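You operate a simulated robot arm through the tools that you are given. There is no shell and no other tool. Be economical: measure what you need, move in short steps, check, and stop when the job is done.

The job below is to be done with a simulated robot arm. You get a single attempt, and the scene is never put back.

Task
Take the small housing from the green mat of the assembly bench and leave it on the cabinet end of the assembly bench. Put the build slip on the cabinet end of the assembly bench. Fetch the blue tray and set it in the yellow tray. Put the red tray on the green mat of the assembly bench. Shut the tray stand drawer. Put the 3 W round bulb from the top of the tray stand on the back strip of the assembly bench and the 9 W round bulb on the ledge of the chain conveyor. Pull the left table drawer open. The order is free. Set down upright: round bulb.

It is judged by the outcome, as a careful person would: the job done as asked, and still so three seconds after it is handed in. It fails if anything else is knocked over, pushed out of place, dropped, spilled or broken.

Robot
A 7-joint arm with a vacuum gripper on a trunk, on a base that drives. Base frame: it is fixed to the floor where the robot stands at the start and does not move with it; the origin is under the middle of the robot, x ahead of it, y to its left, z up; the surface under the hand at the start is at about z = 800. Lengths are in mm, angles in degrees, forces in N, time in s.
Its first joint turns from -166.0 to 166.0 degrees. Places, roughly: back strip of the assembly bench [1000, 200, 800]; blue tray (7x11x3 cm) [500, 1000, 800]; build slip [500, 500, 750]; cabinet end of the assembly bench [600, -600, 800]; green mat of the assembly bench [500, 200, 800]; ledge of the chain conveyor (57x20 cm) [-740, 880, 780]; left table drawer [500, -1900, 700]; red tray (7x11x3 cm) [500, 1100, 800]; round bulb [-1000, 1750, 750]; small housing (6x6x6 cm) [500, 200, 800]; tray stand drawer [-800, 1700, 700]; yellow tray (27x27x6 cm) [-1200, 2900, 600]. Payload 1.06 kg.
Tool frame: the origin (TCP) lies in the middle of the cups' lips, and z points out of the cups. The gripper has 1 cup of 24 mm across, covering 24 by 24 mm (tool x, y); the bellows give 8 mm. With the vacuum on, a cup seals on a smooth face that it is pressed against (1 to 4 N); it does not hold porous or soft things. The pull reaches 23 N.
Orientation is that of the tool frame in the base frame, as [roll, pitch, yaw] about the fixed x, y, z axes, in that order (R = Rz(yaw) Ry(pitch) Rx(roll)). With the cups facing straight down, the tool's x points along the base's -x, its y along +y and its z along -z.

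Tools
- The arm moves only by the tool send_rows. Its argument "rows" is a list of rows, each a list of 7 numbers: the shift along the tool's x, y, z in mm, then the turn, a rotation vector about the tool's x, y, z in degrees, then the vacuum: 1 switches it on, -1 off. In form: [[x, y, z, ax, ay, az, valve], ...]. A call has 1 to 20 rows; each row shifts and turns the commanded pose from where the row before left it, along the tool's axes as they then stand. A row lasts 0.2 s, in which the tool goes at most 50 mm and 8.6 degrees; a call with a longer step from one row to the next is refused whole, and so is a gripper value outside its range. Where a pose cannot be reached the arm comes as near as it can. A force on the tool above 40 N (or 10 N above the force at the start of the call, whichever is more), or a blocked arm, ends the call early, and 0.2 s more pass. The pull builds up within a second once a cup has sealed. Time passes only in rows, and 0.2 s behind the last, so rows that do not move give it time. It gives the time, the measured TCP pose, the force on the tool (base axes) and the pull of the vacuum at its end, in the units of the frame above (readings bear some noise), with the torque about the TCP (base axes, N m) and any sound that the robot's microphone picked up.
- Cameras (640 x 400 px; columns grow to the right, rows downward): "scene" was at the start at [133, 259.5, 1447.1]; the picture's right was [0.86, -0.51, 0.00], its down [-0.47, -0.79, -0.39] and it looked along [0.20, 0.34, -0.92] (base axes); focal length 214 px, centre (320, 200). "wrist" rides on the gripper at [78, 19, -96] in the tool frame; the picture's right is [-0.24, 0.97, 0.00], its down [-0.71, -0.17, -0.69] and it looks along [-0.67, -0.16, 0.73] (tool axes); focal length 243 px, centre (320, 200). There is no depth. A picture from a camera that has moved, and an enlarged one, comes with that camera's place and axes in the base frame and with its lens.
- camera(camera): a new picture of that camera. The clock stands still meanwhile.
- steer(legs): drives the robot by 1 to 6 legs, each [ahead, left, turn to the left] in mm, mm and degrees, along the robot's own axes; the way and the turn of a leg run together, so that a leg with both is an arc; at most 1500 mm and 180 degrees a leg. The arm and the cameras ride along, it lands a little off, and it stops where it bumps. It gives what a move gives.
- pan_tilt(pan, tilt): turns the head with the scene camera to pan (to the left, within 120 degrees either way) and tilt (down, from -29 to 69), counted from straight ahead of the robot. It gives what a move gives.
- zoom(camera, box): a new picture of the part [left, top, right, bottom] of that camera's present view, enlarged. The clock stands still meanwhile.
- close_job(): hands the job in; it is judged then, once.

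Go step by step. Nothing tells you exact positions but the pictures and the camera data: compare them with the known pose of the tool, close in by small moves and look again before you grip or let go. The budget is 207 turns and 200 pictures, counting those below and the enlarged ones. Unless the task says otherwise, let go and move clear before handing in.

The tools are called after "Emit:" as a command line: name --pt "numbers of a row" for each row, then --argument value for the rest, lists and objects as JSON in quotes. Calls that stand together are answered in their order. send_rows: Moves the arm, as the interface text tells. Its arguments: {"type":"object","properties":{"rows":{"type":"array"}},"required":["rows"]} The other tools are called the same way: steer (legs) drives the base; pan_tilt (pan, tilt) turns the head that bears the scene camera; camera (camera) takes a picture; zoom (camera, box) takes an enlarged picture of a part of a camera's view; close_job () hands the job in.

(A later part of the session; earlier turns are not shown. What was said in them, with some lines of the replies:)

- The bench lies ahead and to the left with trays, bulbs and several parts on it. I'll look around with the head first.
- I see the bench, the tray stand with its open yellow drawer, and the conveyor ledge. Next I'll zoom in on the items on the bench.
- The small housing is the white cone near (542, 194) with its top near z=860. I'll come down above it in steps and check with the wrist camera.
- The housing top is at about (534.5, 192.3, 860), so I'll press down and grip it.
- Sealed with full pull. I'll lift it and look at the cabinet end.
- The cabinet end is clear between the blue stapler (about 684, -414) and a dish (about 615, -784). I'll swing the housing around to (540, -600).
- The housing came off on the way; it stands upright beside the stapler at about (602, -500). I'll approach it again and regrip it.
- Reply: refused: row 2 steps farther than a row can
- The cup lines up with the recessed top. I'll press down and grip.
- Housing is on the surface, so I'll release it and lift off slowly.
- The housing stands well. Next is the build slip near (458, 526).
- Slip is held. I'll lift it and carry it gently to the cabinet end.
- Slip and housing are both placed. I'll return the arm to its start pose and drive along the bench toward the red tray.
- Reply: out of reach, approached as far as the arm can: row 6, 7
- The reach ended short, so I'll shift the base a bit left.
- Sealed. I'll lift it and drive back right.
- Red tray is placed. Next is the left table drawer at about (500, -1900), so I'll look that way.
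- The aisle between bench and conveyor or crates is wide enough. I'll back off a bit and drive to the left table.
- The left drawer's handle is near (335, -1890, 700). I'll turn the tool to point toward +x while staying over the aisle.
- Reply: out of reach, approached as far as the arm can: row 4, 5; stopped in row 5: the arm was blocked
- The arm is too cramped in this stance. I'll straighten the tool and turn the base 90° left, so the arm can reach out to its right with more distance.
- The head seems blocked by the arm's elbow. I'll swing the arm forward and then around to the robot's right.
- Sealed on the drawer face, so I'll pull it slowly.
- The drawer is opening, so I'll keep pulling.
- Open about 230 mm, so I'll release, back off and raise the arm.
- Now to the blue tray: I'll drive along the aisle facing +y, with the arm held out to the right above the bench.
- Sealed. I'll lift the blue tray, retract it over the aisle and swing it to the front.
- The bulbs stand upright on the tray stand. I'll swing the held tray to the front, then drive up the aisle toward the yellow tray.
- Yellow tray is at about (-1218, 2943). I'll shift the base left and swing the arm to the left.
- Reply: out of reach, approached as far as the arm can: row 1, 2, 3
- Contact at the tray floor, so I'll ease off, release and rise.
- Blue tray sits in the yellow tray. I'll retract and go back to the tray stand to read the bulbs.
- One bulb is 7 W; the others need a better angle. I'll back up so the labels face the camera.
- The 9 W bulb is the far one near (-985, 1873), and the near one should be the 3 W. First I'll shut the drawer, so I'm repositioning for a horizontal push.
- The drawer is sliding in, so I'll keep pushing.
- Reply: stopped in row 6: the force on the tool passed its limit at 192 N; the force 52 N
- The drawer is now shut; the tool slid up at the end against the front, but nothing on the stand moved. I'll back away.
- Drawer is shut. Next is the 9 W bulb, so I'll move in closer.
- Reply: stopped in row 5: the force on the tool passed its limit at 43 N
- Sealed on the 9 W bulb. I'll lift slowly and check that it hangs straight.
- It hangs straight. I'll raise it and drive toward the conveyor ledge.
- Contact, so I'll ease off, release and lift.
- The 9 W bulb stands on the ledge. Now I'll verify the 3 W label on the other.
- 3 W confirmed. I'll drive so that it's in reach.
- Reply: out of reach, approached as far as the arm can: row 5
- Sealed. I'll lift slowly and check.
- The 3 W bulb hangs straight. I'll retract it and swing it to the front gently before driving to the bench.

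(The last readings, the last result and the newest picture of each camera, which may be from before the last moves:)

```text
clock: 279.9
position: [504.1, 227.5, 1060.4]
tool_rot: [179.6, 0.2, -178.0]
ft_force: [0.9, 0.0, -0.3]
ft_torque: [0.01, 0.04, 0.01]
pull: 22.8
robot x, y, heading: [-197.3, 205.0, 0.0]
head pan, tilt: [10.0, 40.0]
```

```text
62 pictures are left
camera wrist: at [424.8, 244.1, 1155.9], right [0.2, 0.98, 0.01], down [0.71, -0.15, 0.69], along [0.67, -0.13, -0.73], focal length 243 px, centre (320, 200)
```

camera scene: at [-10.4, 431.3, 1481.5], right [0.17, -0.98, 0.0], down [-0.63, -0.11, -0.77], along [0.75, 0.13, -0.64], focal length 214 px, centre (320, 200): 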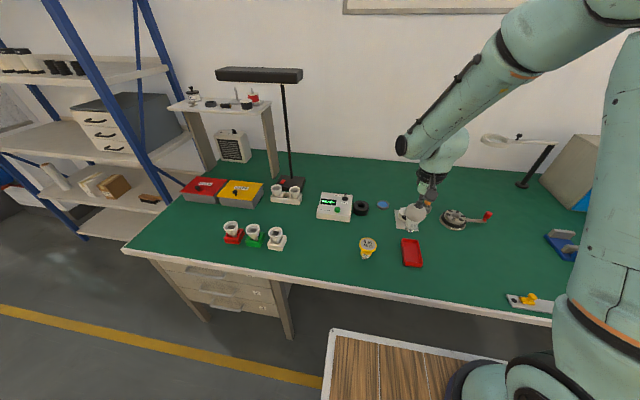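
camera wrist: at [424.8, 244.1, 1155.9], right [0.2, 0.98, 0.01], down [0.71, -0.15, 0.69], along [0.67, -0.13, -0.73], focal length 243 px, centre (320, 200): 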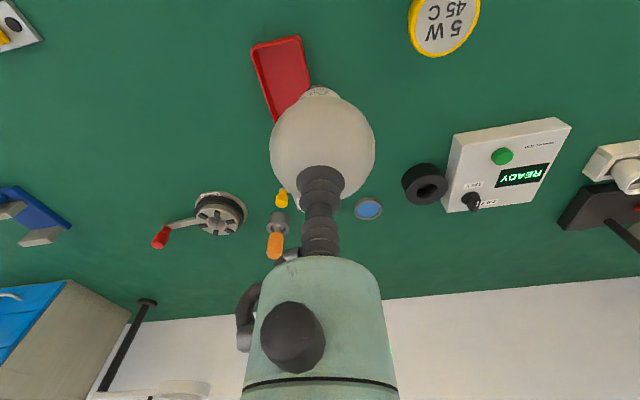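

The back strip around (970, 215) is empty. I'll drive forward to the bench and extend the arm.

Emit:
steer --legs '[[200, 0, 0]]'

Emit:
send_rows --pt "-20 0 0 0 0 0 1" --pt "-30 0 0 0 0 0 1" --pt "-30 0 0 0 0 0 1" --pt "-30 0 0 0 0 0 1" --pt "-30 0 0 0 0 0 1" --pt "-30 0 0 0 0 0 1" --pt "-30 0 0 0 0 0 1" --pt "-30 0 0 0 0 0 1" --pt "-20 0 0 0 0 0 1" --pt "0 0 0 0 0 0 1"

Emit:
camera --camera "scene"

Emit:
camera --camera "wrist"

```text
clock: 281.5
position: [703.1, 228.7, 1059.8]
tool_rot: [179.6, 0.1, -177.8]
ft_force: [0.3, 0.8, -0.7]
ft_torque: [0.03, 0.05, 0.01]
pull: 23.4
robot x, y, heading: [-2.7, 211.3, 0.2]
head pan, tilt: [10.0, 40.0]
```

```text
clock: 283.7
position: [952.6, 239.1, 1061.5]
tool_rot: [179.5, 0.2, -177.7]
ft_force: [0.1, -0.1, -0.3]
ft_torque: [0.03, 0.02, -0.01]
pull: 23.1
robot x, y, heading: [1.2, 207.9, -0.1]
head pan, tilt: [10.0, 40.0]
```

```text
61 pictures are left
camera scene: at [187.6, 431.6, 1481.5], right [0.17, -0.98, 0.0], down [-0.63, -0.11, -0.77], along [0.75, 0.13, -0.64], focal length 214 px, centre (320, 200)
```

scene: 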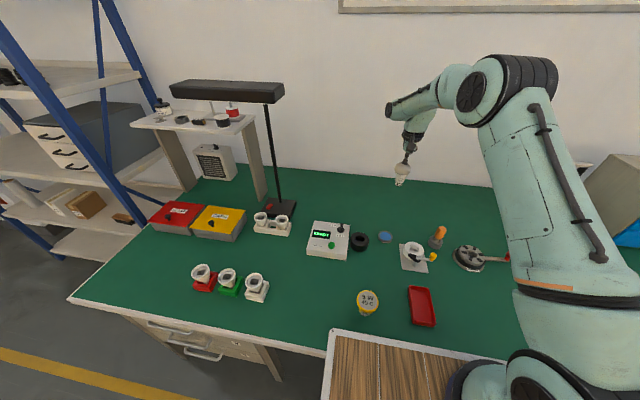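

```text
60 pictures are left
camera wrist: at [872.1, 254.5, 1156.2], right [0.2, 0.98, 0.01], down [0.71, -0.15, 0.69], along [0.67, -0.13, -0.73], focal length 243 px, centre (320, 200)
```

wrist: 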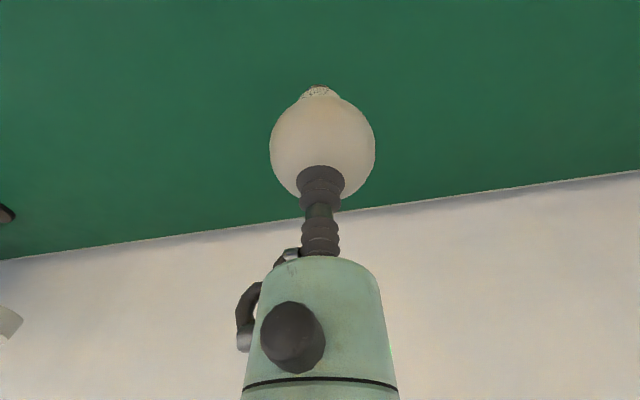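

Emit:
send_rows --pt "-15 1 0 0 0 0 1" --pt "-15 1 0 0 0 0 1" --pt "-10 0 0 0 0 0 1" --pt "0 0 25 0 0 0 1" --pt "0 0 30 0 0 0 1" --pt "0 0 30 0 0 0 1" --pt "0 0 30 0 0 0 1" --pt "0 0 15 0 0 0 1" --pt "0 0 0 0 0 0 1"

Emit:
camera --camera "wrist"

```text
clock: 285.7
position: [992.9, 242.5, 930.6]
tool_rot: [179.6, 0.1, -177.8]
ft_force: [0.6, 0.7, -0.3]
ft_torque: [-0.02, 0.07, -0.05]
pull: 22.8
robot x, y, heading: [0.2, 205.7, -0.0]
head pan, tilt: [10.0, 40.0]
```

```text
59 pictures are left
camera wrist: at [912.6, 258.9, 1026.5], right [0.2, 0.98, 0.01], down [0.71, -0.15, 0.69], along [0.67, -0.13, -0.73], focal length 243 px, centre (320, 200)
```

wrist: 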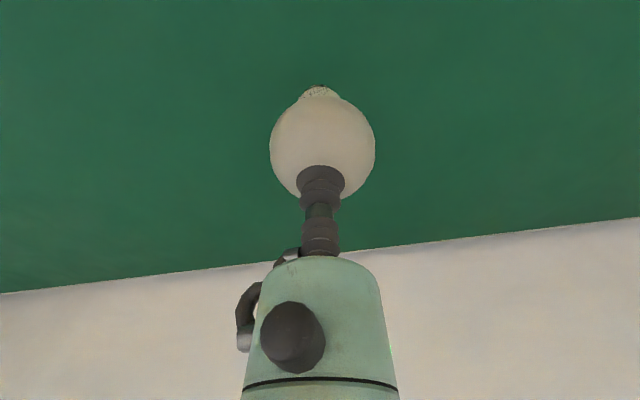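

Emit:
send_rows --pt "0 0 8 0 0 0 1" --pt "0 0 5 0 0 0 1" --pt "0 0 2 0 0 0 1"

Emit:
send_rows --pt "0 0 2 0 0 0 1" --pt "0 0 1.5 0 0 0 1"

Emit:
zoom --camera "scene" --box '[360, 120, 460, 210]'

```text
clock: 286.5
position: [992.9, 243.2, 915.8]
tool_rot: [179.6, 0.1, -177.8]
ft_force: [-0.3, -0.4, 0.7]
ft_torque: [0.01, 0.06, 0.0]
pull: 23.0
robot x, y, heading: [-1.5, 210.6, 0.2]
head pan, tilt: [10.0, 40.0]
```

```text
clock: 287.1
position: [992.7, 242.9, 914.2]
tool_rot: [179.6, 0.2, -177.9]
ft_force: [0.6, -0.2, 0.2]
ft_torque: [0.01, 0.0, 0.01]
pull: 22.9
robot x, y, heading: [0.3, 207.7, 0.1]
head pan, tilt: [10.0, 40.0]
```

```text
4.44 times, centred on (410, 165) of scene
camera zoom: at [187.6, 431.6, 1481.5], right [0.17, -0.98, 0.0], down [-0.63, -0.11, -0.77], along [0.75, 0.13, -0.64], focal length 953 px, centre (-80, 356)
```

zoom: 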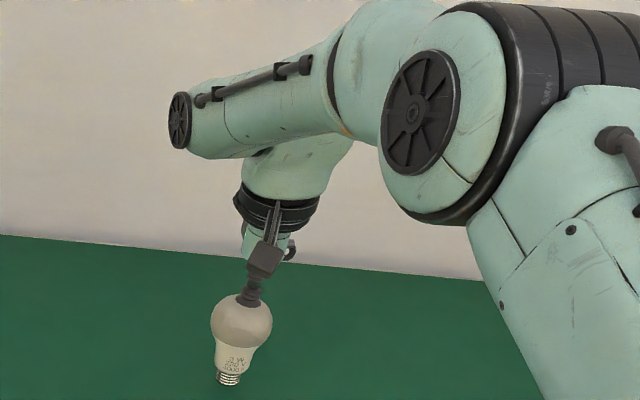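

Emit:
send_rows --pt "0 0 1.5 0 0 0 1" --pt "0 0 0 0 0 0 1"

Emit:
send_rows --pt "0 0 1.5 0 0 0 1" --pt "0 0 0 0 0 0 1"

Emit:
zoom --camera "scene" --box '[390, 170, 430, 215]'

```text
clock: 287.7
position: [992.7, 242.2, 911.1]
tool_rot: [179.6, 0.1, -177.8]
ft_force: [0.3, 0.4, 0.2]
ft_torque: [0.05, 0.03, 0.0]
pull: 23.2
robot x, y, heading: [2.2, 206.6, 0.0]
head pan, tilt: [10.0, 40.0]
```

```text
clock: 288.3
position: [993.6, 242.6, 909.4]
tool_rot: [179.7, 0.2, -177.8]
ft_force: [0.6, 0.1, -0.7]
ft_torque: [0.05, 0.02, -0.01]
pull: 23.0
robot x, y, heading: [-1.6, 206.7, 0.3]
head pan, tilt: [10.0, 40.0]
```

```text
8.89 times, centred on (410, 192) of scene
camera zoom: at [187.7, 431.6, 1481.5], right [0.17, -0.98, 0.0], down [-0.63, -0.11, -0.77], along [0.75, 0.13, -0.64], focal length 1906 px, centre (-480, 267)
```

zoom: 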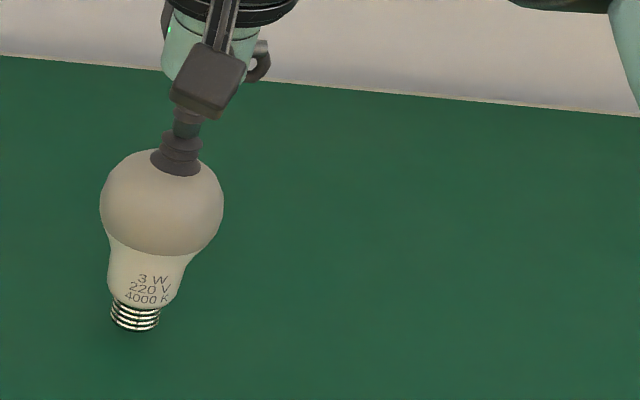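

Emit:
send_rows --pt "0 0 2 0 0 0 1" --pt "0 0 0 0 0 0 1"

Emit:
send_rows --pt "0 0 2 0 0 0 1" --pt "0 0 0 0 0 0 1"

Emit:
send_rows --pt "0 0 1.5 0 0 0 1" --pt "0 0 0 0 0 0 1"

```text
clock: 288.9
position: [991.6, 242.0, 907.9]
tool_rot: [179.6, 0.3, -177.8]
ft_force: [0.2, -0.1, 0.1]
ft_torque: [0.05, 0.06, 0.02]
pull: 23.5
robot x, y, heading: [-1.1, 208.3, -0.2]
head pan, tilt: [10.0, 40.0]
```

```text
clock: 289.5
position: [991.7, 242.5, 905.8]
tool_rot: [179.6, 0.2, -177.8]
ft_force: [0.4, 0.2, 3.5]
ft_torque: [0.03, 0.02, -0.01]
pull: 22.8
robot x, y, heading: [1.4, 206.0, -0.1]
head pan, tilt: [10.0, 40.0]
```

```text
clock: 290.1
position: [992.2, 243.2, 903.5]
tool_rot: [179.6, 0.2, -177.8]
ft_force: [-0.3, -1.1, 10.7]
ft_torque: [0.04, 0.04, 0.04]
pull: 22.3
robot x, y, heading: [-2.8, 206.4, 0.3]
head pan, tilt: [10.0, 40.0]
```

Contact. I'll ease off slightly, release and lift.

Emit:
send_rows --pt "0 0 -1 0 0 0 1" --pt "0 0 0 0 0 0 -1" --pt "0 0 0 0 0 0 -1" --pt "0 0 0 0 0 0 -1" --pt "0 0 0 0 0 0 -1" --pt "0 0 -2 0 0 0 -1" --pt "0 0 -3 0 0 0 -1" --pt "0 0 -5 0 0 0 -1" --pt "0 0 -15 0 0 0 -1" --pt "0 0 -30 0 0 0 -1" --pt "0 0 -40 0 0 0 -1" --pt "0 0 -40 0 0 0 -1"

Emit:
camera --camera "scene"

Emit:
camera --camera "wrist"

```text
clock: 292.7
position: [990.8, 240.9, 1040.0]
tool_rot: [179.6, 0.1, -177.8]
ft_force: [0.2, -0.1, -1.3]
ft_torque: [0.01, 0.03, 0.02]
pull: 0.1
robot x, y, heading: [0.1, 208.7, -0.0]
head pan, tilt: [10.0, 40.0]
```

```text
56 pictures are left
camera scene: at [188.0, 431.6, 1481.5], right [0.17, -0.98, 0.0], down [-0.63, -0.11, -0.77], along [0.75, 0.13, -0.64], focal length 214 px, centre (320, 200)
```

scene: 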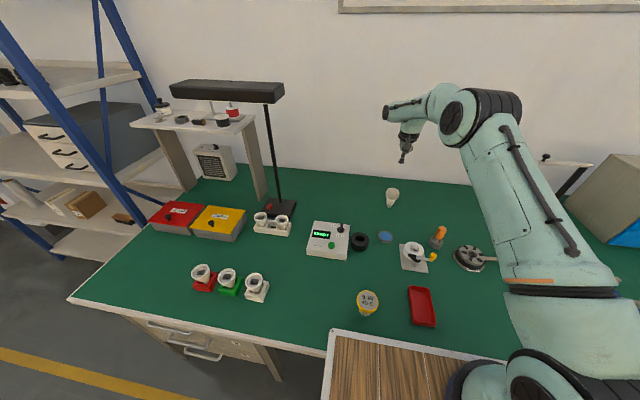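

```text
55 pictures are left
camera wrist: at [912.2, 258.3, 1135.5], right [0.2, 0.98, 0.01], down [0.71, -0.15, 0.69], along [0.67, -0.13, -0.73], focal length 243 px, centre (320, 200)
```

wrist: 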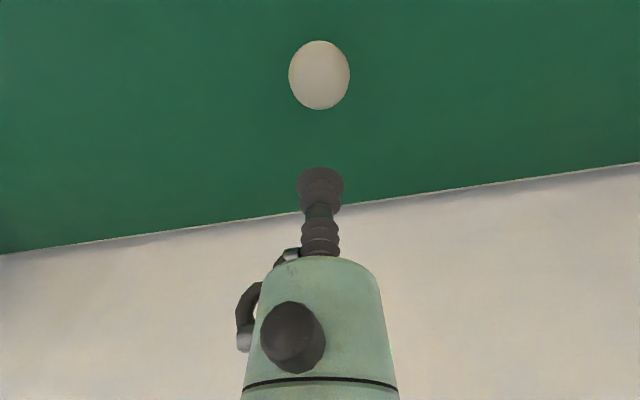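

The bulb stands on the back strip. I'll do a final check of the cabinet end.

Emit:
pan_tilt --pan -65 --tilt 35

Emit:
camera --camera "scene"

Emit:
pan_tilt --pan 119 --tilt 30

Emit:
camera --camera "scene"

```text
clock: 294.1
position: [992.6, 242.8, 1040.9]
tool_rot: [179.6, 0.2, -177.8]
ft_force: [-0.5, -0.5, 0.2]
ft_torque: [0.0, -0.02, -0.03]
pull: 0.1
robot x, y, heading: [-1.2, 210.3, -0.0]
head pan, tilt: [-65.0, 35.0]
```

```text
54 pictures are left
camera scene: at [141.3, 337.0, 1489.1], right [-0.91, -0.42, 0.0], down [-0.24, 0.52, -0.82], along [0.35, -0.74, -0.57], focal length 214 px, centre (320, 200)
```

scene: 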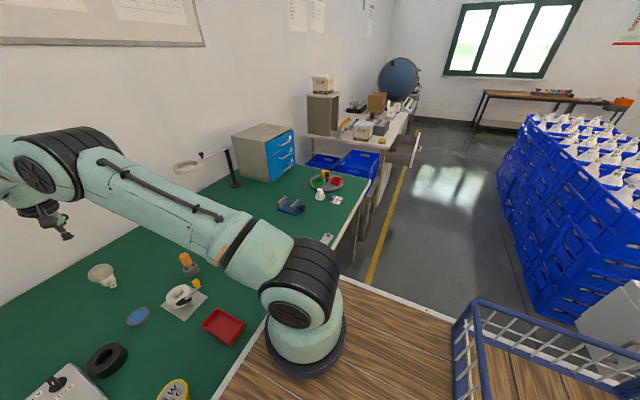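

```text
clock: 296.9
position: [991.6, 242.4, 1040.0]
tool_rot: [179.5, 0.2, -177.8]
ft_force: [-0.4, -0.3, -0.3]
ft_torque: [0.0, -0.04, 0.0]
pull: 0.0
robot x, y, heading: [-0.4, 207.9, -0.0]
head pan, tilt: [119.0, 30.0]
```

```text
53 pictures are left
camera scene: at [60.1, 495.8, 1496.9], right [0.87, 0.49, 0.0], down [0.24, -0.44, -0.87], along [-0.42, 0.76, -0.5], focal length 214 px, centre (320, 200)
```

scene: 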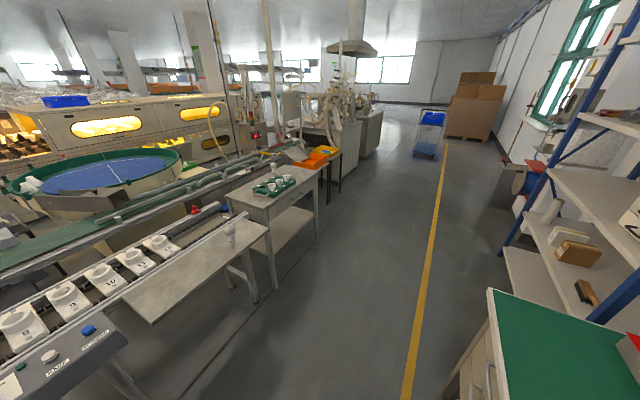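

Everything is in place: both drawers are as asked, the trays, slip and housing are set, both bulbs stand upright, and the arm is clear. I'm handing in.

Emit:
close_job

```text
The job is handed in.
```

I finished all the moves and handed the job in, but the small housing slipped off the cup once on the way to the cabinet end. It fell a short way and landed upright. I picked it up again and set it down at the cabinet end. I saw no damage in the pictures, but I couldn't inspect it closely.

- **Build slip:** it is on the cabinet end, next to the housing.
- **Trays:** the blue tray is in the yellow tray, and the red tray is on the green mat where the housing was.
- **Tray stand drawer:** it is shut. The last push hit a force spike of 192 N, and the tool slid up the front. Nothing on the stand moved in the pictures afterwards.
- **Left table drawer:** it is pulled open about 230 mm.
- **Bulbs:** the 3 W bulb stands upright on the back strip, and the 9 W bulb stands upright on the conveyor ledge.
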